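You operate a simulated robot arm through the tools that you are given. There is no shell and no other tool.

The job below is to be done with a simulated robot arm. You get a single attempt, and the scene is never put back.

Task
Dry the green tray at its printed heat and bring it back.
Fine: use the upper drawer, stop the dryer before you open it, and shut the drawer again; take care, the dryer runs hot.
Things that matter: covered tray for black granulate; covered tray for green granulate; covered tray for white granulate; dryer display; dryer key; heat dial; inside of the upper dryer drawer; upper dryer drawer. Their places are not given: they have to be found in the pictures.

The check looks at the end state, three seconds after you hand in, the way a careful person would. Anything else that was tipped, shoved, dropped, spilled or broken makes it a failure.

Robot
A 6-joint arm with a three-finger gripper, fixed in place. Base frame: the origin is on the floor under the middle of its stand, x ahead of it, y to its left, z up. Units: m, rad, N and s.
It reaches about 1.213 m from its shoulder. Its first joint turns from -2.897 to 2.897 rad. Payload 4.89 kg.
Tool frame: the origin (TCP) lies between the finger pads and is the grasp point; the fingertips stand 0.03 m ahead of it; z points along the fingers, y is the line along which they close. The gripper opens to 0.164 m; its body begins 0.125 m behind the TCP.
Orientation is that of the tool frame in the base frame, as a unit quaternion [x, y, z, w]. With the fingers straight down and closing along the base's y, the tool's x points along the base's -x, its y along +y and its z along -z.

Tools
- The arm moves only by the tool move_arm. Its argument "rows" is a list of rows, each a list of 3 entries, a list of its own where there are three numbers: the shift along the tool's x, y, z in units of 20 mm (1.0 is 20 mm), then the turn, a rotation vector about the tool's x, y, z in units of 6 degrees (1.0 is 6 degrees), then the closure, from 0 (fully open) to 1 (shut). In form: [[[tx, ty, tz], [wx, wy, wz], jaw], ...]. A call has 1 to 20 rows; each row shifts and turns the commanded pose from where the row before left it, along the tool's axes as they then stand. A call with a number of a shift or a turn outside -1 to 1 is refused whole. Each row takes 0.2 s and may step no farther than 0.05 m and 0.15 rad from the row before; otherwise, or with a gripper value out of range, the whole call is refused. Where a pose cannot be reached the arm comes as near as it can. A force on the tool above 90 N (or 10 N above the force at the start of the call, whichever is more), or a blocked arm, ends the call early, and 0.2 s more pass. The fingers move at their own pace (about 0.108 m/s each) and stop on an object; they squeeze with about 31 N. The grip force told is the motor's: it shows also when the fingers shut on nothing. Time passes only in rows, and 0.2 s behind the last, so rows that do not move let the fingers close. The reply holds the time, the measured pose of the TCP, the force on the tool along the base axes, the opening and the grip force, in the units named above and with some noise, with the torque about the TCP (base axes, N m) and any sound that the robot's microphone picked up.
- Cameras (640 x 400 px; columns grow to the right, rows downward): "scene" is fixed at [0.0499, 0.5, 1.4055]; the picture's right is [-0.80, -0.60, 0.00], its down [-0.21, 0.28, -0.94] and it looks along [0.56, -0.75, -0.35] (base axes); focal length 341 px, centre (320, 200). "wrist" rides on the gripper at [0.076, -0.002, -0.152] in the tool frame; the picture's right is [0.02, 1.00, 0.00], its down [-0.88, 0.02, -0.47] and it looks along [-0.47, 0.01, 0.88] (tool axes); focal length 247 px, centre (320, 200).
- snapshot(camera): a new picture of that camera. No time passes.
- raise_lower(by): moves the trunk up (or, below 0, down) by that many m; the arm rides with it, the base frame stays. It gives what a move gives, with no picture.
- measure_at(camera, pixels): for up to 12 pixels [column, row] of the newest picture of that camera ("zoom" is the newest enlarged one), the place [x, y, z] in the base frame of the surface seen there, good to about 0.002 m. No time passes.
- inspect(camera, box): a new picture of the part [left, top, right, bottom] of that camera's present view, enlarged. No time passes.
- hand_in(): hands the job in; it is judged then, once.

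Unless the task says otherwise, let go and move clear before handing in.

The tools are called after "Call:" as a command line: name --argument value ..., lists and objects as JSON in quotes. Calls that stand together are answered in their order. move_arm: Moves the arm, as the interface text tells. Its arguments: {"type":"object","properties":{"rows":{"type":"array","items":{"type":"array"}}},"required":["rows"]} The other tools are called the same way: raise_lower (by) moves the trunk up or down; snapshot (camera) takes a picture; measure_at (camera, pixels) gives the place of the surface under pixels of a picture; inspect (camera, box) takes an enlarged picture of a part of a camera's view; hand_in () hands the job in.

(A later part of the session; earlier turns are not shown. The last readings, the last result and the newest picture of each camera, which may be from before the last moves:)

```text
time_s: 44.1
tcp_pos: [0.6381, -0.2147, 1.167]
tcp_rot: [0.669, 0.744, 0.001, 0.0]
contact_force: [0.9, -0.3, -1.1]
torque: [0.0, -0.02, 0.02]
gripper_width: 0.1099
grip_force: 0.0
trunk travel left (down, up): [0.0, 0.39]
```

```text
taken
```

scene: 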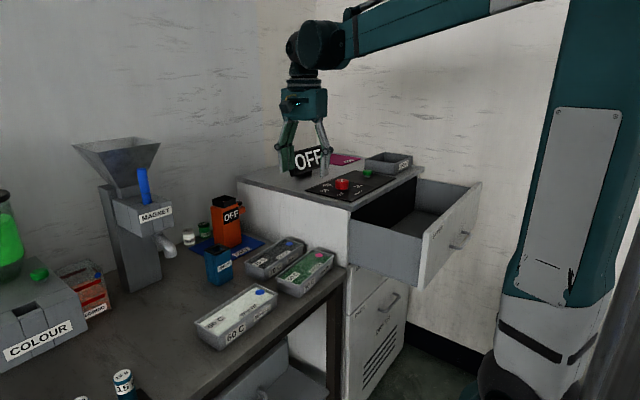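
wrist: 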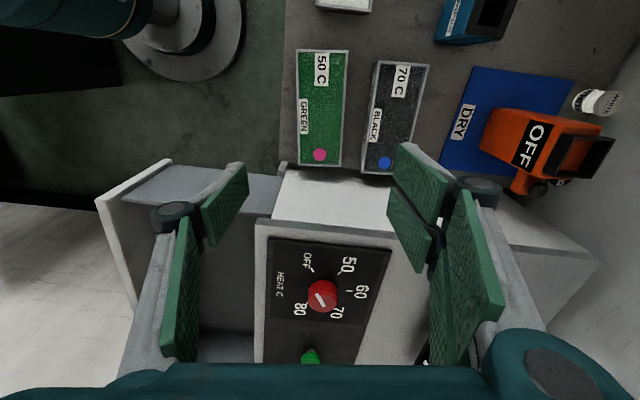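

The tray lines up with the picture's vertical in the wrist view (edges at columns 297–300 and 341–346), so the yaw is right. I will descend to z≈0.90 and check.

Call:
move_arm --rows '[[[0, 0, 1], [0, 0, 0], 0.33], [[0, 0, 1], [0, 0, 0], 0.33], [[0, 0, 1], [0, 0, 0], 0.33], [[0, 0, 1], [0, 0, 0], 0.33], [[0, 0, 1], [0, 0, 0], 0.33], [[0, 0, 1], [0, 0, 0], 0.33], [[0, 0, 1], [0, 0, 0], 0.33], [[0, 0, 1], [0, 0, 0], 0.33], [[0, 0, 1], [0, 0, 0], 0.33], [[0, 0, 1], [0, 0, 0], 0.33], [[0, 0, 1], [0, 0, 0], 0.33], [[0, 0, 1], [0, 0, 0], 0.33], [[0, 0, 1], [0, 0, 0], 0.33]]'

Call:
snapshot --camera "wrist"

Call:
inspect --camera "scene" --box '[230, 200, 350, 310]'

```text
time_s: 47.0
tcp_pos: [0.6393, -0.213, 0.9049]
tcp_rot: [0.668, 0.744, 0.0, 0.0]
contact_force: [-0.3, 0.7, 1.0]
torque: [-0.06, -0.12, 0.02]
gripper_width: 0.11
grip_force: 0.0
trunk travel left (down, up): [0.0, 0.39]
```

```text
taken
```

wrist: 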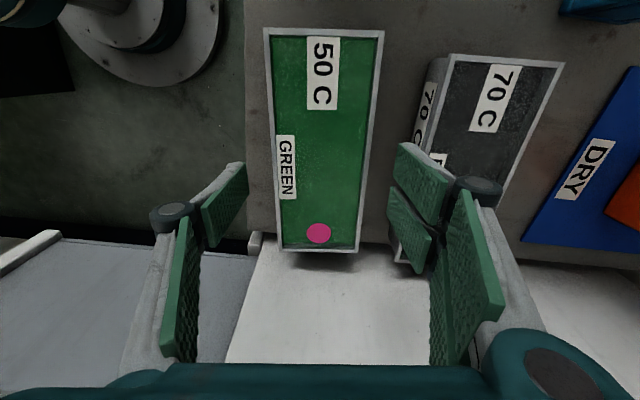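

```text
3.64 times, centred on (290, 255) of scene
```

zoom: 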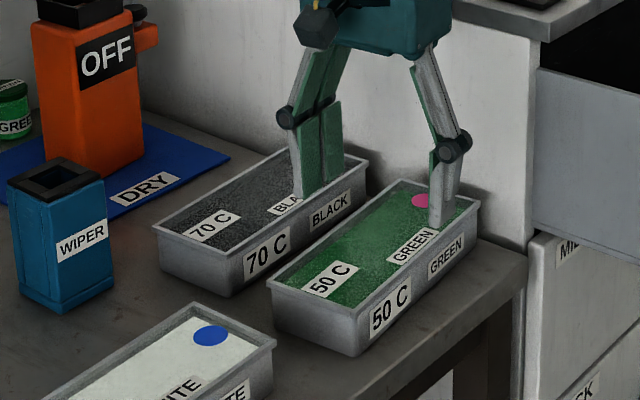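

The tray is centred between the finger pads (columns 280–366 at row 200) with about 18 mm margin to the black tray. I will lower to z≈0.838, close, and read the grip.

Call:
move_arm --rows '[[[0.1, 0, 0.9], [0, 0, 0], 0.33], [[0.1, 0, 0.9], [0, 0, 0], 0.33], [[0, 0, 0.8], [0, 0, 0], 0.33], [[0, 0, 0.7], [0, 0, 0], 0.33], [[0, 0, 0], [0, 0, 0], 0.33]]'

Call:
snapshot --camera "wrist"

Call:
inspect --camera "scene" --box '[230, 200, 350, 310]'

```text
time_s: 48.1
tcp_pos: [0.6376, -0.2106, 0.84]
tcp_rot: [0.67, 0.743, -0.001, 0.0]
contact_force: [0.4, -0.2, -0.2]
torque: [-0.03, 0.01, 0.01]
gripper_width: 0.1099
grip_force: 0.1
trunk travel left (down, up): [0.0, 0.39]
```

```text
taken
```

wrist: 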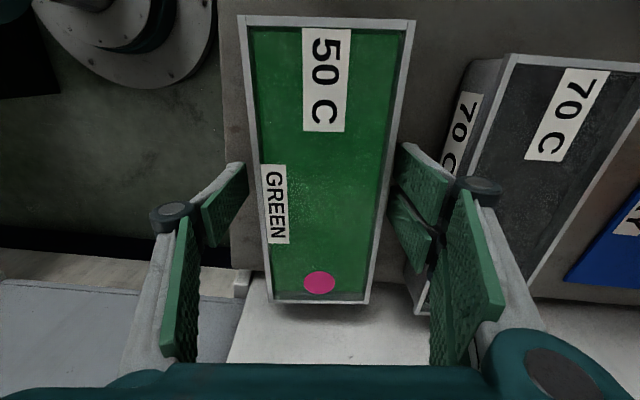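

```text
3.64 times, centred on (290, 255) of scene
```

zoom: 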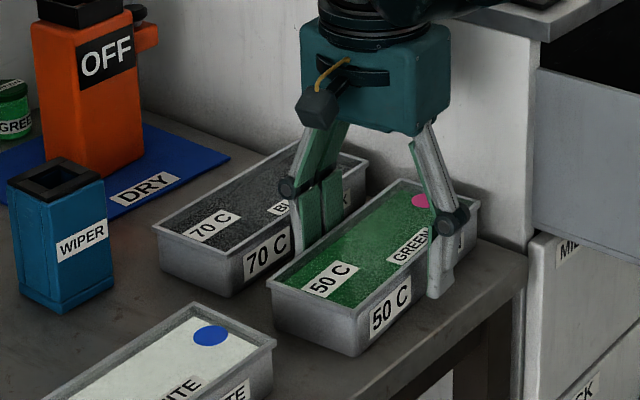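

The fingers straddle the tray cleanly in both views. I will close in steps and check the grip.

Call:
move_arm --rows '[[[0, 0, 0], [0, 0, 0], 0.42], [[0, 0, 0], [0, 0, 0], 0.48], [[0, 0, 0], [0, 0, 0], 0.6], [[0, 0, 0], [0, 0, 0], 0.7], [[0, 0, 0], [0, 0, 0], 0.7]]'

Call:
snapshot --camera "wrist"

```text
time_s: 49.4
tcp_pos: [0.6396, -0.2104, 0.839]
tcp_rot: [0.669, 0.743, 0.0, -0.001]
contact_force: [4.4, -0.2, 4.1]
torque: [-0.02, -0.23, -0.01]
gripper_width: 0.0845
grip_force: 30.9
trunk travel left (down, up): [0.0, 0.39]
```

```text
taken
```

wrist: 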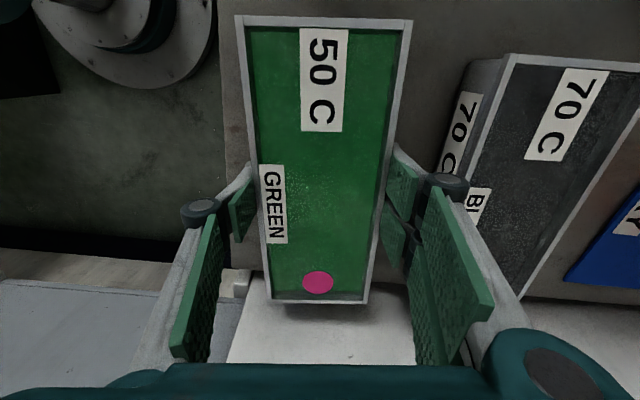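

The grip is firm at 84.5 mm and 31 N. I will lift slowly, then straight up to z≈1.08.

Call:
move_arm --rows '[[[0, 0, -0.3], [0, 0, 0], 0.7], [[0, 0, -0.4], [0, 0, 0], 0.7], [[0, 0, -0.6], [0, 0, 0], 0.7], [[0, 0, -0.8], [0, 0, 0], 0.7], [[0, 0, -1], [0, 0, 0], 0.7], [[0, 0, -1], [0, 0, 0], 0.7], [[0, 0, -1], [0, 0, 0], 0.7], [[0, 0, -1], [0, 0, 0], 0.7], [[0, 0, -1], [0, 0, 0], 0.7], [[0, 0, -1], [0, 0, 0], 0.7], [[0, 0, -1], [0, 0, 0], 0.7], [[0, 0, -1], [0, 0, 0], 0.7], [[0, 0, -1], [0, 0, 0], 0.7], [[0, 0, -1], [0, 0, 0], 0.7]]'

Call:
snapshot --camera "scene"

Call:
snapshot --camera "wrist"

```text
time_s: 52.4
tcp_pos: [0.6381, -0.2111, 1.0821]
tcp_rot: [0.669, 0.743, 0.0, 0.0]
contact_force: [0.7, 0.7, -5.4]
torque: [0.02, 0.06, 0.0]
gripper_width: 0.0844
grip_force: 30.6
trunk travel left (down, up): [0.0, 0.39]
```

```text
taken
```

scene: 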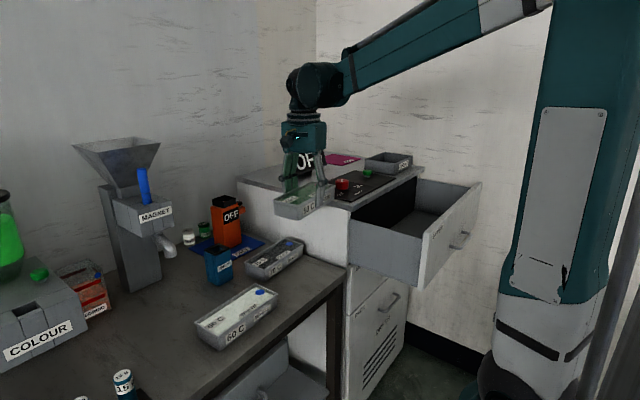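

```text
taken
```

wrist: 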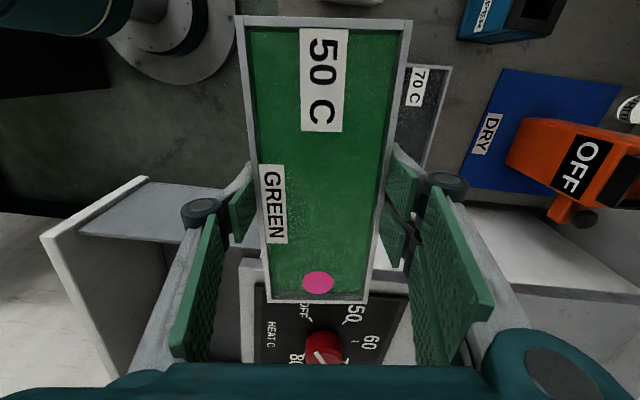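

The tray hangs level and the weight reads about 0.5 kg. I will move it forward of the dryer to x≈0.455, undo the 6° yaw, and then carry it over the drawer.

Call:
move_arm --rows '[[[0, -1, 0], [0, 0, 0], 0.7], [[0, -1, 0], [0, 0, 0], 0.7], [[0, -1, 0], [0, 0, 0], 0.7], [[0, -1, 0], [0, 0, 0], 0.7], [[0, -1, 0], [0, 0, 0], 0.7], [[0, -1, 0], [0, 0, 0], 0.7], [[0, -1, 0], [0, 0, 0], 0.7], [[0, -1, 0], [0, 0, 0], 0.7], [[0, -1, 0], [0, 0, 0], 0.7], [[0, -0.2, 0], [0, 0, 0.5], 0.7], [[0, 0, 0], [0, 0, 0.5], 0.7]]'

Call:
move_arm --rows '[[[-0.5, 0, 0], [0, 0, 0], 0.7], [[-1, 0, 0], [0, 0, 0], 0.7], [[-1, 0, 0], [0, 0, 0], 0.7], [[-1, 0, 0], [0, 0, 0], 0.7], [[-1, 0, 0], [0, 0, 0], 0.7], [[-1, 0, 0], [0, 0, 0], 0.7], [[-1, 0, 0], [0, 0, 0], 0.7], [[-1, 0, 0], [0, 0, 0], 0.7], [[-1, 0, 0], [0, 0, 0], 0.7], [[-1, 0, 0], [0, 0, 0], 0.7], [[-1, 0, 0], [0, 0, 0], 0.7], [[-1, 0, 0], [0, 0, 0], 0.7], [[-1, 0, 0], [0, 0, 0], 0.7], [[-1, 0, 0], [0, 0, 0], 0.7], [[-1, 0, 0], [0, 0, 0], 0.7], [[-1, 0, 0], [0, 0, 0], 0.7], [[-1, 0, 0], [0, 0, 0], 0.7], [[-1, 0, 0], [0, 0, 0], 0.7], [[-1, 0, 0], [0, 0, 0], 0.7], [[-0.5, 0, 0], [0, 0, 0], 0.7]]'

Call:
snapshot --camera "scene"

Call:
snapshot --camera "wrist"

```text
time_s: 54.8
tcp_pos: [0.4556, -0.2279, 1.0822]
tcp_rot: [0.707, 0.707, 0.0, -0.001]
contact_force: [0.3, -0.7, -3.9]
torque: [0.01, -0.01, 0.02]
gripper_width: 0.0846
grip_force: 30.9
trunk travel left (down, up): [0.0, 0.39]
```

```text
time_s: 59.0
tcp_pos: [0.4552, -0.608, 1.0809]
tcp_rot: [0.706, 0.708, -0.001, 0.0]
contact_force: [-0.4, 0.0, -4.3]
torque: [-0.02, 0.01, -0.03]
gripper_width: 0.0846
grip_force: 31.5
trunk travel left (down, up): [0.0, 0.39]
```

```text
taken
```

scene: 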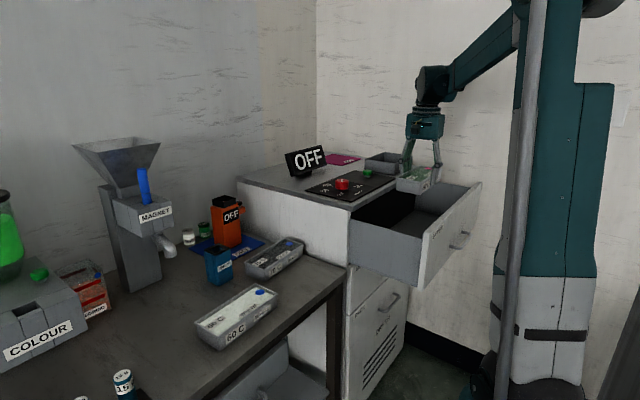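

```text
taken
```

wrist: 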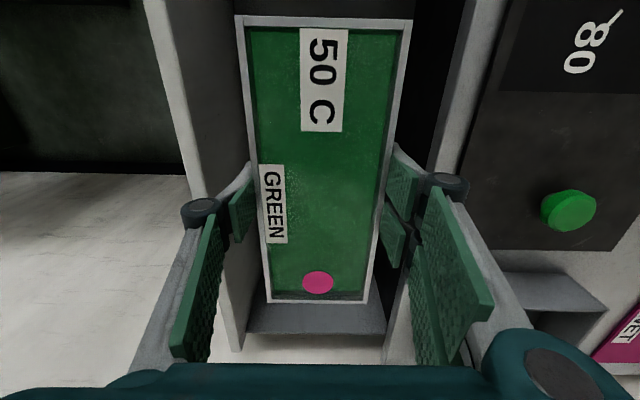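

The tray is centred over the drawer (front panel inner edge at x≈0.335, dryer lip at ≈0.565). I will lower it to just above the drawer floor.

Call:
move_arm --rows '[[[0, 0, 1], [0, 0, 0], 0.7], [[0, 0, 1], [0, 0, 0], 0.7], [[0, 0, 1], [0, 0, 0], 0.7], [[0, 0, 1], [0, 0, 0], 0.7], [[0, 0, 1], [0, 0, 0], 0.7], [[0, 0, 1], [0, 0, 0], 0.7], [[0, 0, 1], [0, 0, 0], 0.7], [[0, 0, 1], [0, 0, 0], 0.7], [[0, 0, 1], [0, 0, 0], 0.7], [[0, 0, 0.8], [0, 0, 0], 0.7], [[0, 0, 0.5], [0, 0, 0], 0.7], [[0, 0, 0.3], [0, 0, 0], 0.7], [[0, 0, 0.2], [0, 0, 0], 0.7]]'

Call:
snapshot --camera "wrist"

Call:
inspect --camera "scene" --box '[340, 80, 500, 280]'

```text
time_s: 61.8
tcp_pos: [0.4549, -0.6083, 0.8668]
tcp_rot: [0.708, 0.707, 0.0, 0.0]
contact_force: [0.1, -0.9, -4.4]
torque: [0.02, 0.0, -0.01]
gripper_width: 0.0846
grip_force: 31.0
trunk travel left (down, up): [0.0, 0.39]
```

```text
taken
```

wrist: 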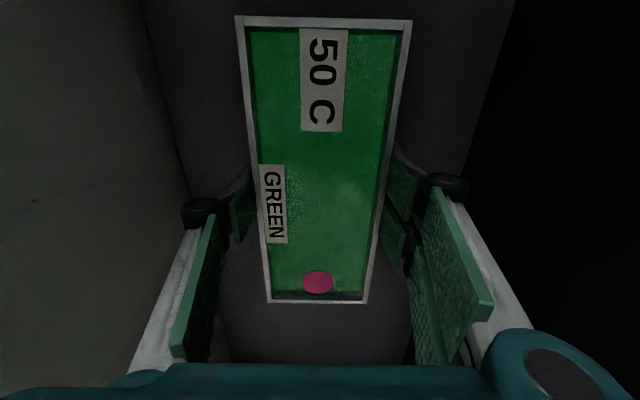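

```text
2.00 times, centred on (420, 180) of scene
```

zoom: 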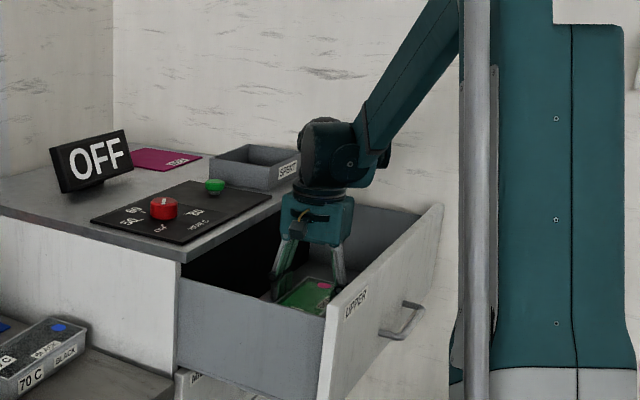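

The TCP is at 0.867 with the tray about 12 mm above the floor, all clear. I will lower in small steps until the weight comes off.

Call:
move_arm --rows '[[[0, 0, 0.25], [0, 0, 0], 0.7], [[0, 0, 0.15], [0, 0, 0], 0.7], [[0, 0, 0.1], [0, 0, 0], 0.7], [[0, 0, 0.05], [0, 0, 0], 0.7]]'

```text
time_s: 62.8
tcp_pos: [0.4563, -0.6095, 0.8552]
tcp_rot: [0.707, 0.707, 0.0, 0.0]
contact_force: [0.1, 1.4, -4.2]
torque: [-0.02, -0.01, -0.01]
gripper_width: 0.0844
grip_force: 31.1
trunk travel left (down, up): [0.0, 0.39]
```

Call:
move_arm --rows '[[[0, 0, 0.05], [0, 0, 0], 0.7], [[0, 0, 0.05], [0, 0, 0], 0.7], [[0, 0, 0.05], [0, 0, 0], 0.7]]'

```text
time_s: 63.5
tcp_pos: [0.455, -0.6091, 0.8532]
tcp_rot: [0.707, 0.707, 0.0, 0.001]
contact_force: [-0.5, -2.5, 21.4]
torque: [-0.06, 0.08, 0.0]
gripper_width: 0.0848
grip_force: 31.4
trunk travel left (down, up): [0.0, 0.39]
```

The force turned to +21 N, so the tray stands on the drawer floor. I will ease up 1 mm, open the fingers to about 0.11 m and rise out.

Call:
move_arm --rows '[[[0, 0, -0.05], [0, 0, 0], 0.7], [[0, 0, 0], [0, 0, 0], 0.46], [[0, 0, 0], [0, 0, 0], 0.42], [[0, 0, 0], [0, 0, 0], 0.38], [[0, 0, 0], [0, 0, 0], 0.34], [[0, 0, 0], [0, 0, 0], 0.34]]'

Call:
snapshot --camera "wrist"

```text
time_s: 65.0
tcp_pos: [0.4569, -0.6091, 0.8534]
tcp_rot: [0.707, 0.708, 0.0, 0.0]
contact_force: [-0.5, -0.6, 0.5]
torque: [0.0, 0.0, -0.01]
gripper_width: 0.1078
grip_force: 0.0
trunk travel left (down, up): [0.0, 0.39]
```

```text
taken
```

wrist: 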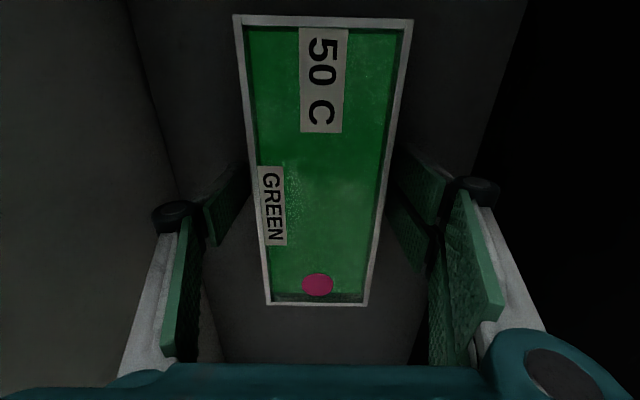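

The tray stands free in the drawer with fingers clear on both sides. I will rise to z≈1.15, close the fingers, and move in front of the drawer panel.

Call:
move_arm --rows '[[[0, 0, -0.5], [0, 0, 0], 0.34], [[0, 0, -1], [0, 0, 0], 0.34], [[0, 0, -1], [0, 0, 0], 0.34], [[0, 0, -1], [0, 0, 0], 0.34], [[0, 0, -1], [0, 0, 0], 0.34], [[0, 0, -1], [0, 0, 0], 0.34], [[0, 0, -1], [0, 0, 0], 0.34], [[0, 0, -1], [0, 0, 0], 0.34], [[0, 0, -1], [0, 0, 0], 0.34], [[0, 0, -1], [0, 0, 0], 0.5], [[0, 0, -1], [0, 0, 0], 0.7], [[0, 0, -1], [0, 0, 0], 1], [[0, 0, -1], [0, 0, 0], 1], [[0, 0, -1], [0, 0, 0], 1], [[0, 0, -1], [0, 0, 0], 1]]'

Call:
snapshot --camera "scene"

Call:
move_arm --rows '[[[-1, -1, 0], [0, 0, 0], 1], [[-0.7, -1, 0], [0, 0, 0], 1], [[0, -1, 0], [0, 0, 0], 1], [[0, -1, 0], [0, 0, 0], 1], [[0, -1, 0], [0, 0, 0], 1], [[0, -1, 0], [0, 0, 0], 1], [[0, -1, 0], [0, 0, 0], 1], [[0, -1, 0], [0, 0, 0], 1], [[0, -1, 0], [0, 0, 0], 1], [[0, -1, 0], [0, 0, 0], 1]]'

Call:
inspect --camera "scene" --box '[340, 100, 520, 290]'

```text
time_s: 68.2
tcp_pos: [0.4553, -0.6092, 1.1433]
tcp_rot: [0.706, 0.708, 0.001, 0.0]
contact_force: [0.1, 0.1, -0.1]
torque: [0.09, 0.06, 0.03]
gripper_width: 0.0
grip_force: 31.0
trunk travel left (down, up): [0.0, 0.39]
```

```text
taken
```

scene: 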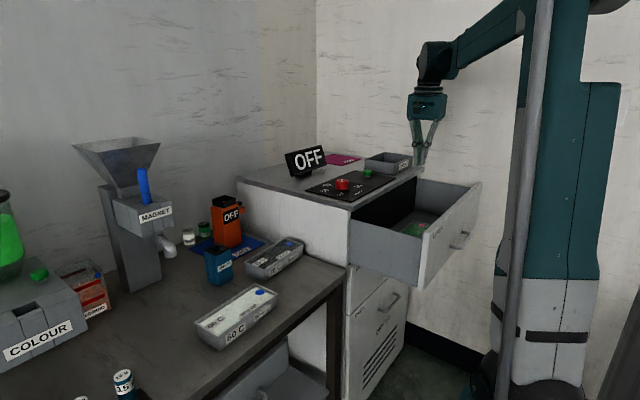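

```text
time_s: 70.3
tcp_pos: [0.2555, -0.6432, 1.1414]
tcp_rot: [0.707, 0.708, 0.0, 0.0]
contact_force: [1.1, 0.4, -0.9]
torque: [0.02, 0.15, 0.01]
gripper_width: 0.0
grip_force: 31.0
trunk travel left (down, up): [0.0, 0.39]
```

```text
2.11 times, centred on (430, 195) of scene
```

zoom: 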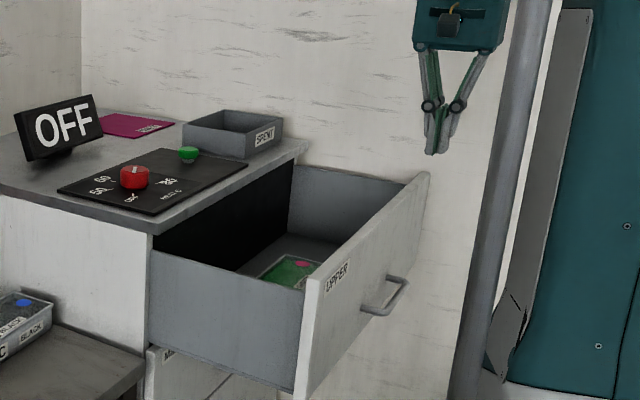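

The fingers are shut and in front of the panel (outer face at x≈0.317), tray sitting in the drawer. I will descend to z≈0.955, with tips above the handle bar, then push gently along +x.

Call:
move_arm --rows '[[[0, 0, 1], [0, 0, 0], 1], [[0, 0, 1], [0, 0, 0], 1], [[0, 0, 1], [0, 0, 0], 1], [[0, 0, 1], [0, 0, 0], 1], [[0, 0, 1], [0, 0, 0], 1], [[0, 0, 1], [0, 0, 0], 1], [[0, 0, 1], [0, 0, 0], 1], [[0, 0, 1], [0, 0, 0], 1], [[0, 0, 1], [0, 0, 0], 1], [[0, 0, 0.4], [0, 0, 0], 1], [[0, 0.5, 0], [0, 0, 0], 1], [[0, 0.5, 0], [0, 0, 0], 1], [[0, 0.5, 0], [0, 0, 0], 1]]'

Call:
inspect --camera "scene" --box '[380, 140, 520, 270]'

```text
time_s: 73.2
tcp_pos: [0.2852, -0.6437, 0.9527]
tcp_rot: [0.707, 0.707, 0.0, 0.0]
contact_force: [0.1, 0.4, 0.6]
torque: [-0.03, -0.05, 0.0]
gripper_width: 0.0
grip_force: 31.1
trunk travel left (down, up): [0.0, 0.39]
```

```text
3.08 times, centred on (450, 205) of scene
```

zoom: 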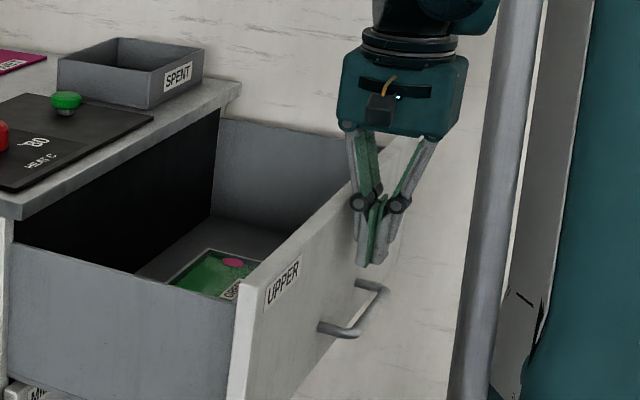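

The shut fingers are just before the panel above the handle. I will push on in 10 mm steps.

Call:
move_arm --rows '[[[0, 0.5, 0], [0, 0, 0], 1], [[0, 0.5, 0], [0, 0, 0], 1], [[0, 0.5, 0], [0, 0, 0], 1], [[0, 0.5, 0], [0, 0, 0], 1], [[0, 0.5, 0], [0, 0, 0], 1], [[0, 0.5, 0], [0, 0, 0], 1]]'

Call:
inspect --camera "scene" --box '[340, 120, 500, 290]'

```text
time_s: 74.5
tcp_pos: [0.3463, -0.643, 0.9559]
tcp_rot: [0.706, 0.708, 0.0, 0.0]
contact_force: [-0.6, 0.2, -0.6]
torque: [-0.01, -0.06, 0.03]
gripper_width: 0.0
grip_force: 31.6
trunk travel left (down, up): [0.0, 0.39]
```

```text
2.35 times, centred on (420, 205) of scene
```

zoom: 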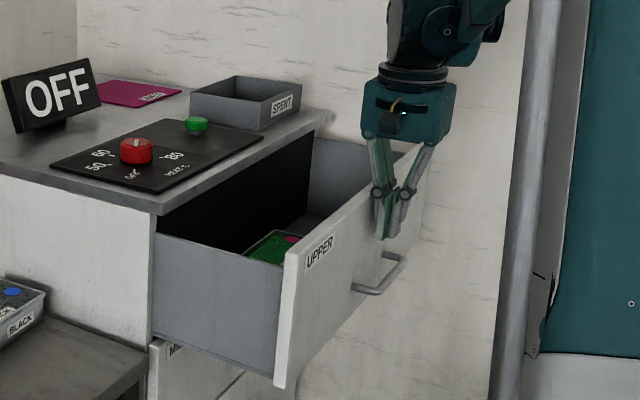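

The drawer slides easily with almost no force. I will continue pushing to x≈0.48 and look again.

Call:
move_arm --rows '[[[0, 0.5, 0], [0, 0, 0], 1], [[0, 0.5, 0], [0, 0, 0], 1], [[0, 0.5, 0], [0, 0, 0], 1], [[0, 0.5, 0], [0, 0, 0], 1], [[0, 0.5, 0], [0, 0, 0], 1], [[0, 0.5, 0], [0, 0, 0], 1], [[0, 0.5, 0], [0, 0, 0], 1], [[0, 0.5, 0], [0, 0, 0], 1], [[0, 0.5, 0], [0, 0, 0], 1], [[0, 0.5, 0], [0, 0, 0], 1], [[0, 0.5, 0], [0, 0, 0], 1], [[0, 0.5, 0], [0, 0, 0], 1], [[0, 0.5, 0], [0, 0, 0], 1]]'

Call:
inspect --camera "scene" --box '[320, 120, 480, 290]'

```text
time_s: 77.3
tcp_pos: [0.4763, -0.6446, 0.9542]
tcp_rot: [0.707, 0.707, 0.001, 0.001]
contact_force: [-0.6, -0.6, 0.5]
torque: [-0.01, -0.05, -0.02]
gripper_width: 0.0
grip_force: 30.8
trunk travel left (down, up): [0.0, 0.39]
```

```text
2.35 times, centred on (400, 205) of scene
```

zoom: 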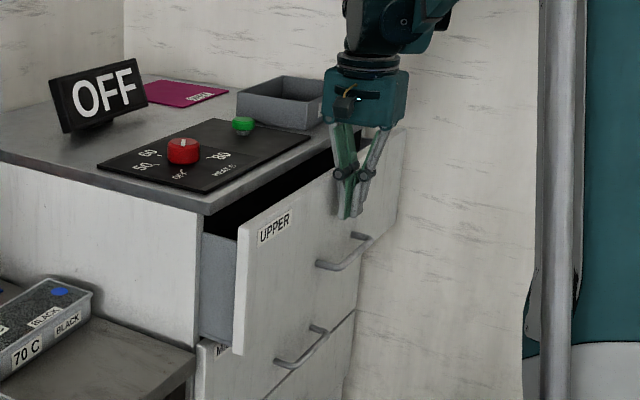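

The drawer is about three quarters shut. I will measure the panel face to know the remaining travel.

Call:
measure_at --camera "zoom" --pixels '[[270, 290], [300, 230], [262, 215], [320, 200], [225, 190], [285, 160]]'

```text
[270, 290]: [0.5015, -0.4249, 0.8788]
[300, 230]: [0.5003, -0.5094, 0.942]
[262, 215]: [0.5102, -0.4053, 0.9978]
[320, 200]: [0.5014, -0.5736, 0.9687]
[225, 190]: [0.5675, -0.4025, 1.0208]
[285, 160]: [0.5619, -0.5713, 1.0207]
```

The face is at x≈0.501 (final 0.5595) and the finger links could touch the top slab edge at x≈0.562. I will back off slightly, tilt the fingers 30° forward, and finish the push with the tips.

Call:
move_arm --rows '[[[0, -1, 0], [0, 0, 0], 1], [[0, -0.7, 0], [0, 0, 0], 1], [[0, 0, 0], [-1, 0, 0], 1], [[0, 0, 0], [-1, 0, 0], 1], [[0, 0, 0], [-1, 0, 0], 1], [[0, 0, 0], [-1, 0, 0], 1], [[0, 0, 0], [-1, 0, 0], 1]]'

Call:
move_arm --rows '[[[0, 0.433, 0.25], [0, 0, 0], 1], [[0, 0.433, 0.25], [0, 0, 0], 1], [[0, 0.433, 0.25], [0, 0, 0], 1], [[0, 0.433, 0.25], [0, 0, 0], 1], [[0, 0.433, 0.25], [0, 0, 0], 1], [[0, 0.433, 0.25], [0, 0, 0], 1], [[0, 0.433, 0.25], [0, 0, 0], 1]]'

Call:
inspect --camera "scene" --box '[320, 120, 480, 290]'

```text
time_s: 79.0
tcp_pos: [0.442, -0.6427, 0.954]
tcp_rot: [0.682, 0.683, 0.185, 0.183]
contact_force: [1.2, 0.8, -0.3]
torque: [-0.01, 0.07, -0.05]
gripper_width: 0.0
grip_force: 30.7
trunk travel left (down, up): [0.0, 0.39]
```

```text
time_s: 80.5
tcp_pos: [0.5119, -0.6432, 0.9536]
tcp_rot: [0.682, 0.684, 0.183, 0.183]
contact_force: [-0.4, 0.6, 0.1]
torque: [0.0, -0.04, 0.01]
gripper_width: 0.0001
grip_force: 30.7
trunk travel left (down, up): [0.0, 0.39]
```

```text
2.35 times, centred on (400, 205) of scene
```

zoom: 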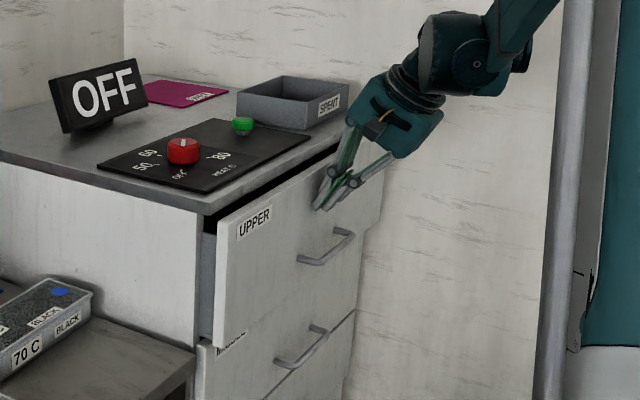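

The tips now lead and the body stays behind the slab edge. I will push the rest in 5 mm steps and watch the force.

Call:
move_arm --rows '[[[0, 0.2165, 0.125], [0, 0, 0], 1], [[0, 0.2165, 0.125], [0, 0, 0], 1], [[0, 0.2165, 0.125], [0, 0, 0], 1], [[0, 0.2165, 0.125], [0, 0, 0], 1]]'

Call:
inspect --camera "scene" --box '[320, 120, 480, 290]'

```text
time_s: 81.5
tcp_pos: [0.5317, -0.6431, 0.955]
tcp_rot: [0.683, 0.683, 0.183, 0.183]
contact_force: [0.3, 0.0, 0.3]
torque: [0.02, 0.04, 0.0]
gripper_width: 0.0001
grip_force: 30.7
trunk travel left (down, up): [0.0, 0.39]
```

```text
2.35 times, centred on (400, 205) of scene
```

zoom: 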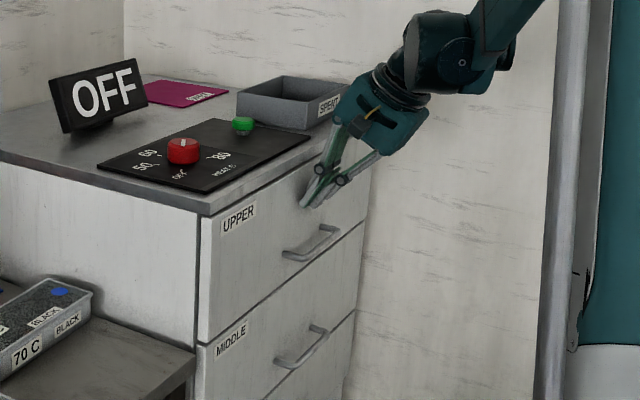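

The drawer looks flush now. I will push a few mm more to confirm contact with the stop.

Call:
move_arm --rows '[[[0, 0.087, 0.05], [0, 0, 0], 1], [[0, 0.087, 0.05], [0, 0, 0], 1], [[0, 0.087, 0.05], [0, 0, 0], 1]]'

Call:
measure_at --camera "zoom" --pixels '[[270, 290], [300, 230], [260, 240], [285, 270], [240, 270], [250, 370]]'

```text
time_s: 82.3
tcp_pos: [0.5377, -0.6427, 0.9537]
tcp_rot: [0.682, 0.683, 0.184, 0.183]
contact_force: [0.2, -0.7, -0.4]
torque: [-0.04, -0.02, -0.03]
gripper_width: 0.0
grip_force: 30.5
trunk travel left (down, up): [0.0, 0.39]
```

```text
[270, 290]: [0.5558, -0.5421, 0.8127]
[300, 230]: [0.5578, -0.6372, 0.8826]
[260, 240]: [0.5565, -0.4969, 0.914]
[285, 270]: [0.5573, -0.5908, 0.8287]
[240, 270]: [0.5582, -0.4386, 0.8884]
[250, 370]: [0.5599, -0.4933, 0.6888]
```

No stop force yet; I will take a fresh picture to compare the face with its first position (0.5595).

Call:
inspect --camera "scene" --box '[340, 170, 440, 270]'

Call:
snapshot --camera "scene"

Call:
measure_at --camera "scene" --pixels '[[364, 212], [370, 225], [380, 215], [396, 222], [391, 266], [360, 270], [375, 260], [415, 200]]'

```text
4.00 times, centred on (390, 220) of scene
```

zoom: 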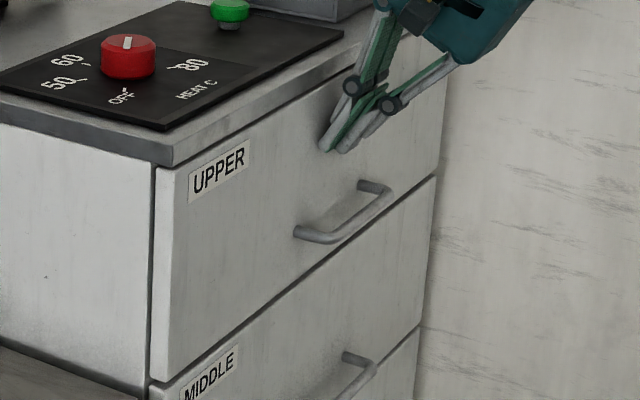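

```text
taken
```

scene: 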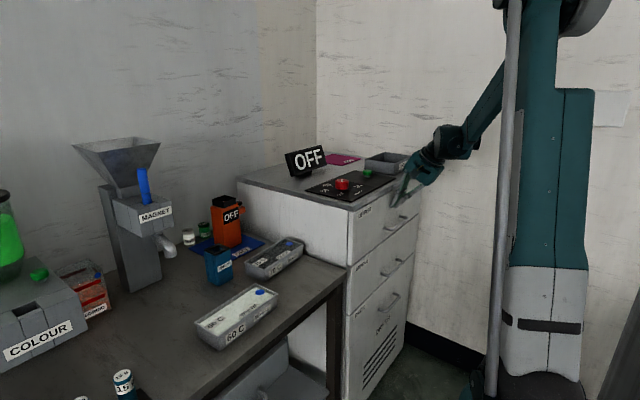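

```text
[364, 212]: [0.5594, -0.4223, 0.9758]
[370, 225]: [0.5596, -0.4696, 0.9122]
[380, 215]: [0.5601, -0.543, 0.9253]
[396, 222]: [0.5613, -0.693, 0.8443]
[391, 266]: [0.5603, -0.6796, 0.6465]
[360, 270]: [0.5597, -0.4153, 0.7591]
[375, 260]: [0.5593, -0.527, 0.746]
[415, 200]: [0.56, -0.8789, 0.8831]
```

The face is now at 0.5597, matching the middle drawer at 0.5597–0.5603. I will nudge 2–4 mm more just to feel the stop.

Call:
move_arm --rows '[[[0, 0.06, 0.035], [0, 0, 0], 1], [[0, 0.06, 0.035], [0, 0, 0], 1]]'

```text
time_s: 83.0
tcp_pos: [0.5394, -0.6434, 0.9539]
tcp_rot: [0.683, 0.683, 0.183, 0.183]
contact_force: [-28.1, 9.2, -3.2]
torque: [0.14, 0.49, 0.16]
gripper_width: 0.0
grip_force: 30.6
trunk travel left (down, up): [0.0, 0.39]
```

The stop is felt at -28 N, so the drawer is shut. I will back away, rise to z≈1.2 and bring the fingers straight down again.

Call:
move_arm --rows '[[[0, -0.866, -0.5], [0, 0, 0], 1], [[0, -0.866, -0.5], [0, 0, 0], 1], [[0, -0.866, -0.5], [0, 0, 0], 1], [[0, 0.5, -0.866], [0, 0, 0], 1], [[0, 0.5, -0.866], [0, 0, 0], 1], [[0, 0.5, -0.866], [0, 0, 0], 1], [[0, 0.5, -0.866], [0, 0, 0], 1], [[0, 0.5, -0.866], [0, 0, 0], 1], [[0, 0.5, -0.866], [0, 0, 0], 1], [[0, 0.5, -0.866], [0, 0, 0], 1], [[0, 0.5, -0.866], [0, 0, 0], 1], [[0, 0.5, -0.866], [0, 0, 0], 1], [[0, 0.5, -0.866], [0, 0, 0], 1], [[0, 0.5, -0.866], [0, 0, 0], 1], [[0, 0.5, -0.866], [0, 0, 0], 1]]'

Call:
move_arm --rows '[[[0, 0, 0], [1, 0, 0], 0.8], [[0, 0, 0], [1, 0, 0], 0.6], [[0, 0, 0], [1, 0, 0], 0.6], [[0, 0, 0], [1, 0, 0], 0.6], [[0, 0, 0], [1, 0, 0], 0.6], [[0, 0, 0], [0, 0, -1], 0.6], [[0, 0, 0], [0, 0, -1], 0.6], [[0, 0, 0], [0, 0, -1], 0.6], [[0, 0, 0], [0, 0, -1], 0.6], [[0, 0, 0], [0, 0, -1], 0.6], [[0, 0, 0], [0, 0, -1], 0.6], [[0, 0, 0], [0, 0, -1], 0.6], [[0, 0, 0], [0, 0, -1], 0.6], [[0, 0, 0], [0, 0, -1], 0.6], [[0, 0, 0], [0, 0, -1], 0.6], [[0, 0, 0], [0, 0, -1], 0.6], [[0, 0, 0], [0, 0, -1], 0.6], [[0, 0, 0], [0, 0, -1], 0.6], [[0, 0, 0], [0, 0, -1], 0.6], [[0, 0, 0], [0, 0, -1], 0.6]]'

Call:
snapshot --camera "scene"

Call:
snapshot --camera "wrist"

```text
time_s: 86.2
tcp_pos: [0.4809, -0.6432, 1.1958]
tcp_rot: [0.683, 0.683, 0.184, 0.183]
contact_force: [0.7, -0.7, -0.2]
torque: [0.05, 0.01, 0.01]
gripper_width: 0.0
grip_force: 31.1
trunk travel left (down, up): [0.0, 0.39]
```

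```text
time_s: 90.3
tcp_pos: [0.48, -0.6437, 1.1945]
tcp_rot: [0.0, 1.0, 0.0, -0.001]
contact_force: [0.7, -0.4, -0.8]
torque: [0.0, 0.01, -0.02]
gripper_width: 0.0656
grip_force: 0.0
trunk travel left (down, up): [0.0, 0.39]
```

```text
taken
```

scene: 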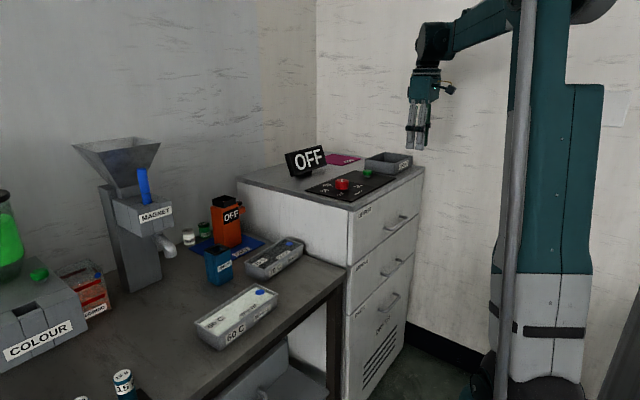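

```text
taken
```

wrist: 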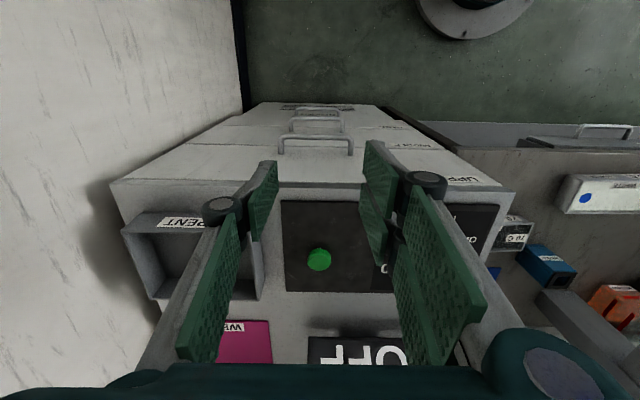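

The gripper is straight down with its camera on the robot side. I will move above the dial and look closely at it.

Call:
move_arm --rows '[[[-1, 1, 0], [0, 0, 0], 0.6], [[-1, 1, 0], [0, 0, 0], 0.6], [[-1, 1, 0], [0, 0, 0], 0.6], [[-1, 1, 0], [0, 0, 0], 0.6], [[-1, 1, 0], [0, 0, 0], 0.6], [[-1, 1, 0], [0, 0, 0], 0.6], [[-1, 1, 0], [0, 0, 0], 0.6], [[-1, 1, 0], [0, 0, 0], 0.6], [[-0.9, 1, 0], [0, 0, 0], 0.6], [[-0.85, 0.3, 0], [0, 0, 0], 0.6]]'

Call:
snapshot --camera "wrist"

Call:
inspect --camera "wrist" --box '[260, 60, 400, 160]'

Call:
inspect --camera "scene" --box '[300, 130, 400, 210]'

```text
time_s: 92.5
tcp_pos: [0.6742, -0.4582, 1.194]
tcp_rot: [0.0, 1.0, 0.0, 0.0]
contact_force: [-1.2, -1.5, -0.2]
torque: [0.11, -0.18, -0.02]
gripper_width: 0.0656
grip_force: 0.1
trunk travel left (down, up): [0.0, 0.39]
```

```text
taken
```

wrist: 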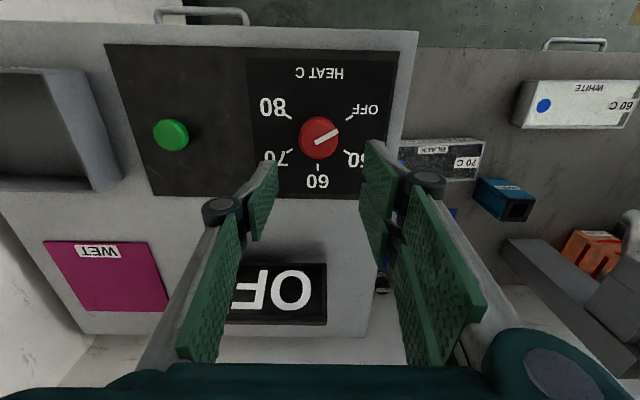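

```text
4.00 times, centred on (330, 110) of wrist
```

zoom: 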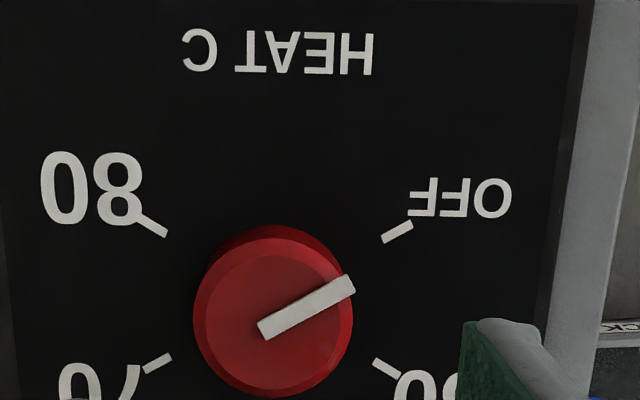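

```text
5.00 times, centred on (350, 170) of scene
```

zoom: 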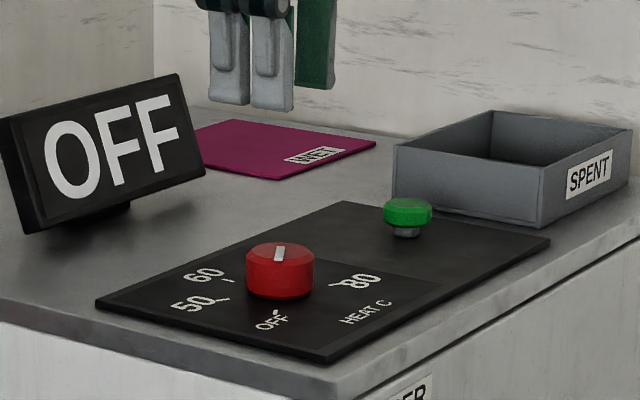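

I will measure the dial's top rim for its exact centre and height, and the key top too.

Call:
measure_at --camera "wrist" --pixels '[[301, 141], [336, 141], [319, 126], [317, 156], [319, 140], [327, 134], [171, 134], [155, 134], [186, 135], [170, 122], [172, 148], [356, 117]]'

```text
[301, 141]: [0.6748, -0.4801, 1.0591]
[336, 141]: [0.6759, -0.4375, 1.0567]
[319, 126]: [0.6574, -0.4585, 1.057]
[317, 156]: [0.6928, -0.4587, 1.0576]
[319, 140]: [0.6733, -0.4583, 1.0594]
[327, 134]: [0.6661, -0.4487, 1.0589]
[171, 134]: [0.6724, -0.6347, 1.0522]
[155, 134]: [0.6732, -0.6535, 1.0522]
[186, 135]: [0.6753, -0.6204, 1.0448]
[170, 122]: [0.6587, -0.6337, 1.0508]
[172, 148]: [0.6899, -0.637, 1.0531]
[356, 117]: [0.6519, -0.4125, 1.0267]
```

The dial centre is (0.675,-0.4588), diameter 43 mm, top at z=1.0575; the key is at (0.6745,-0.6365), top 1.0525. I will lower over the dial with tips just above the panel and close on it.

Call:
move_arm --rows '[[[-0.04, -0.03, 1], [0, 0, 0], 0.55], [[0, 0, 1], [0, 0, 0], 0.55], [[0, 0, 1], [0, 0, 0], 0.55], [[0, 0, 1], [0, 0, 0], 0.55], [[0, 0, 1], [0, 0, 0], 0.55], [[0, 0, 0.8], [0, 0, 0], 0.55], [[0, 0, 0.6], [0, 0, 0], 0.55]]'

Call:
inspect --camera "scene" --box '[290, 110, 410, 210]'

Call:
snapshot --camera "wrist"

```text
time_s: 94.2
tcp_pos: [0.6751, -0.4577, 1.0675]
tcp_rot: [0.0, 1.0, 0.0, -0.001]
contact_force: [0.3, 0.0, 0.0]
torque: [-0.02, -0.08, 0.04]
gripper_width: 0.0732
grip_force: 0.1
trunk travel left (down, up): [0.0, 0.39]
```

```text
4.00 times, centred on (350, 160) of scene
```

zoom: 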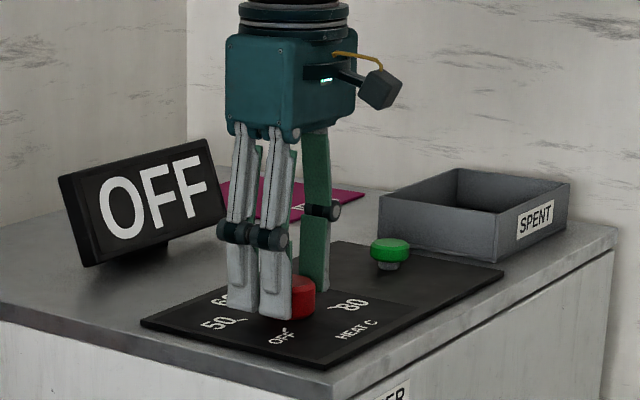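

```text
taken
```

wrist: 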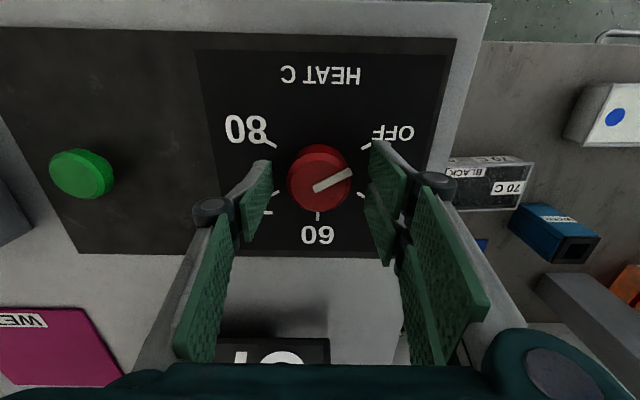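

The fingers straddle the dial evenly (dial at columns 287–352). I will close on it and read the grip.

Call:
move_arm --rows '[[[0, 0, 0.1], [0, 0, 0], 0.65], [[0, 0, 0], [0, 0, 0], 0.75], [[0, 0, 0], [0, 0, 0], 0.8], [[0, 0, 0], [0, 0, 0], 0.85], [[0, 0, 0], [0, 0, 0], 0.85]]'

Call:
snapshot --camera "wrist"

```text
time_s: 95.3
tcp_pos: [0.6748, -0.4595, 1.0651]
tcp_rot: [0.0, 1.0, 0.0, -0.001]
contact_force: [2.1, -24.4, 8.0]
torque: [-0.91, 0.05, 0.03]
gripper_width: 0.0464
grip_force: 44.8
trunk travel left (down, up): [0.0, 0.39]
```

```text
taken
```

wrist: 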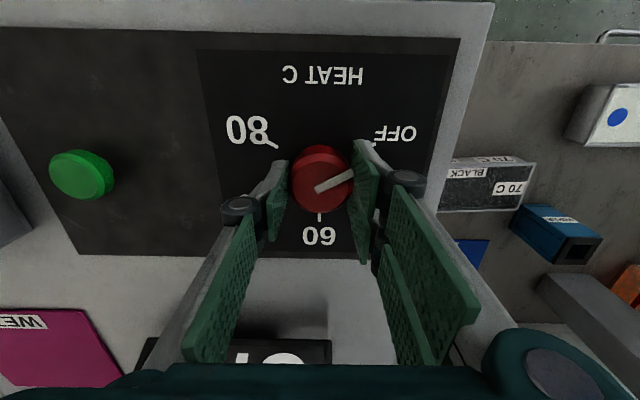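

The dial is held at 46 mm. I will ease 1.5 mm along -y and turn 12° first, then check that the pointer goes the right way.

Call:
move_arm --rows '[[[0, -0.08, 0], [0, 0, 0], 0.85], [[0, 0, 0], [0, 0, 1], 0.85], [[0, 0, 0], [0, 0, 1], 0.85]]'

Call:
snapshot --camera "wrist"

Call:
inspect --camera "scene" --box '[290, 110, 410, 210]'

```text
time_s: 96.2
tcp_pos: [0.6747, -0.4592, 1.0658]
tcp_rot: [0.105, 0.994, 0.0, 0.0]
contact_force: [-4.1, -17.6, 14.6]
torque: [-0.17, 0.51, 0.01]
gripper_width: 0.0464
grip_force: 45.2
trunk travel left (down, up): [0.0, 0.39]
```

```text
taken
```

wrist: 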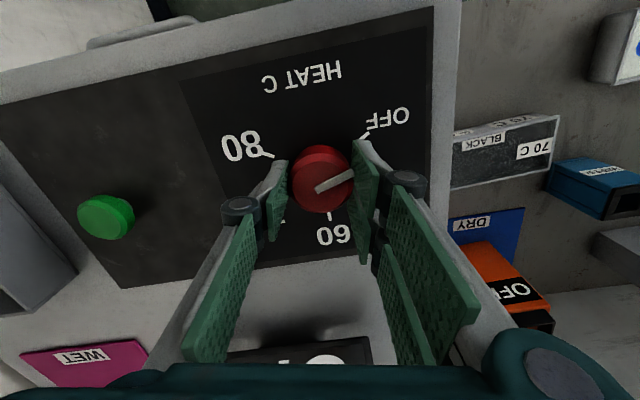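

```text
4.00 times, centred on (350, 160) of scene
```

zoom: 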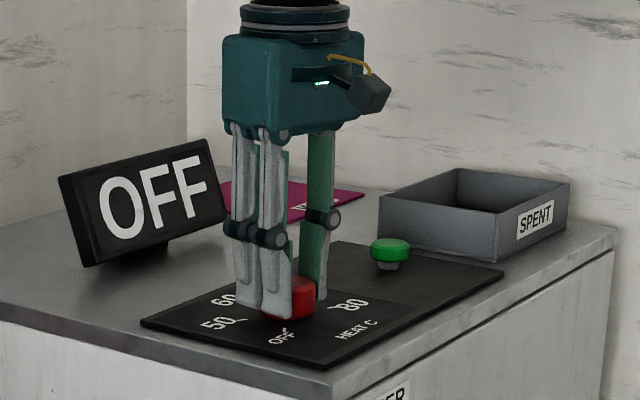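

The dial turns with the gripper, the pointer leaving OFF toward 50. I will turn the remaining 48° and look at the display.

Call:
move_arm --rows '[[[0, 0, 0], [0, 0, 1], 0.85], [[0, 0, 0], [0, 0, 1], 0.85], [[0, 0, 0], [0, 0, 1], 0.85], [[0, 0, 0], [0, 0, 1], 0.85], [[0, 0, 0], [0, 0, 1], 0.85], [[0, 0, 0], [0, 0, 1], 0.85], [[0, 0, 0], [0, 0, 1], 0.85], [[0, 0, 0], [0, 0, 1], 0.85]]'

Call:
snapshot --camera "wrist"

Call:
inspect --camera "scene" --box '[290, 110, 410, 210]'

```text
time_s: 98.0
tcp_pos: [0.6749, -0.4607, 1.0651]
tcp_rot: [0.5, 0.866, 0.001, 0.0]
contact_force: [-8.0, -20.1, 22.0]
torque: [-0.18, 0.61, 0.02]
gripper_width: 0.0469
grip_force: 44.7
trunk travel left (down, up): [0.0, 0.39]
```

```text
taken
```

wrist: 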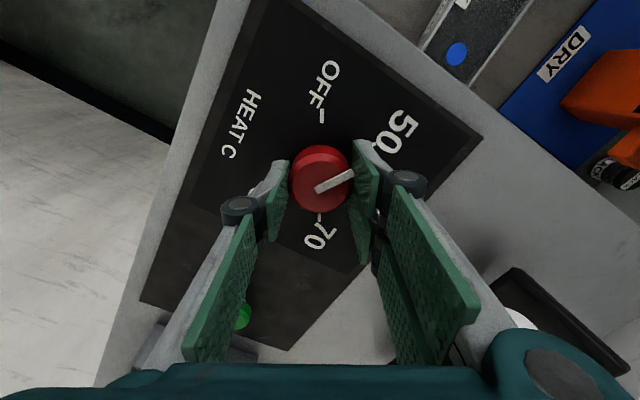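

```text
4.00 times, centred on (350, 160) of scene
```

zoom: 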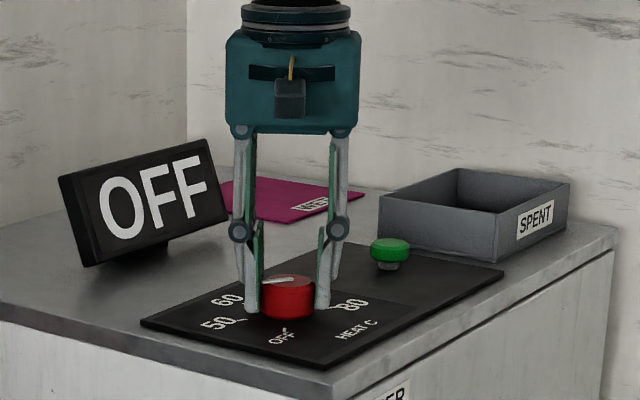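

The dial has turned 60°; the display still reads OFF. I will release, rise, and check the pointer.

Call:
move_arm --rows '[[[0, 0, 0], [0, 0, 0], 0.7], [[0, 0, 0], [0, 0, 0], 0.6], [[0, 0, 0], [0, 0, 0], 0.55], [[0, 0, -1], [0, 0, 0], 0.55], [[0, 0, -1], [0, 0, 0], 0.55], [[0, 0, -1], [0, 0, 0], 0.55], [[0, 0, -1], [0, 0, 0], 0.55], [[0, 0, -1], [0, 0, 0], 0.55]]'

Call:
snapshot --camera "wrist"

Call:
inspect --camera "wrist" --box '[260, 80, 400, 200]'

Call:
inspect --camera "scene" --box '[280, 140, 400, 215]'

```text
time_s: 99.8
tcp_pos: [0.6759, -0.4601, 1.1637]
tcp_rot: [0.5, 0.866, 0.0, 0.0]
contact_force: [0.3, 0.2, -0.1]
torque: [0.04, 0.07, -0.02]
gripper_width: 0.0742
grip_force: 0.0
trunk travel left (down, up): [0.0, 0.39]
```

```text
taken
```

wrist: 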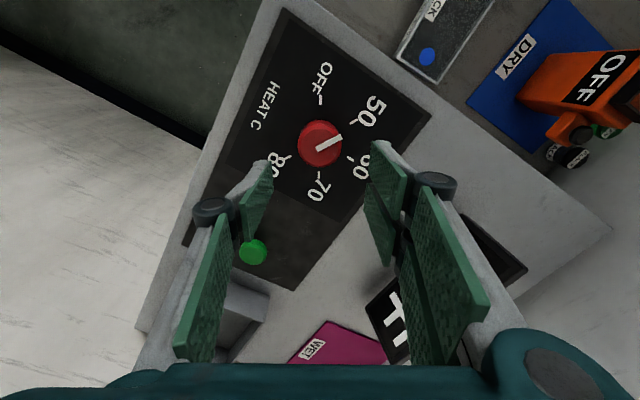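

```text
3.33 times, centred on (330, 140) of wrist
```

zoom: 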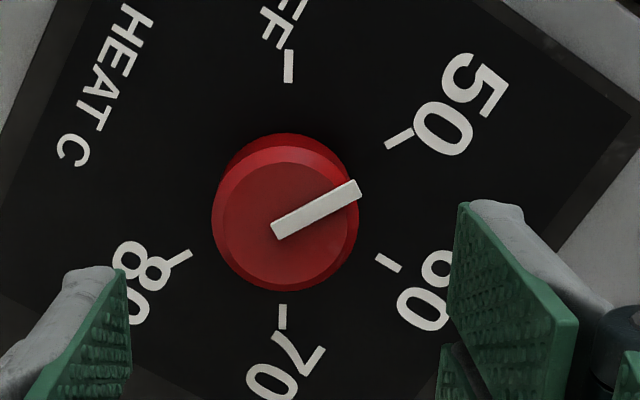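

```text
5.33 times, centred on (340, 178) of scene
```

zoom: 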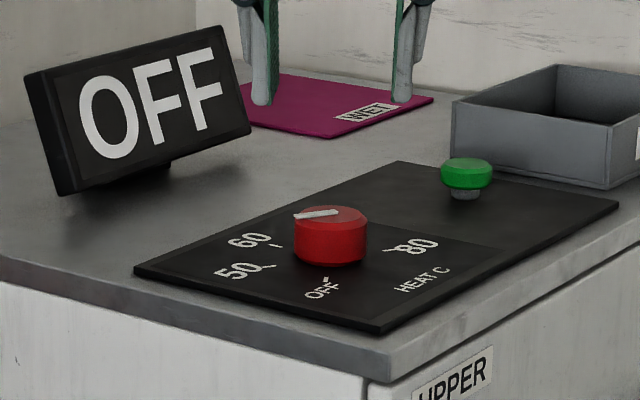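

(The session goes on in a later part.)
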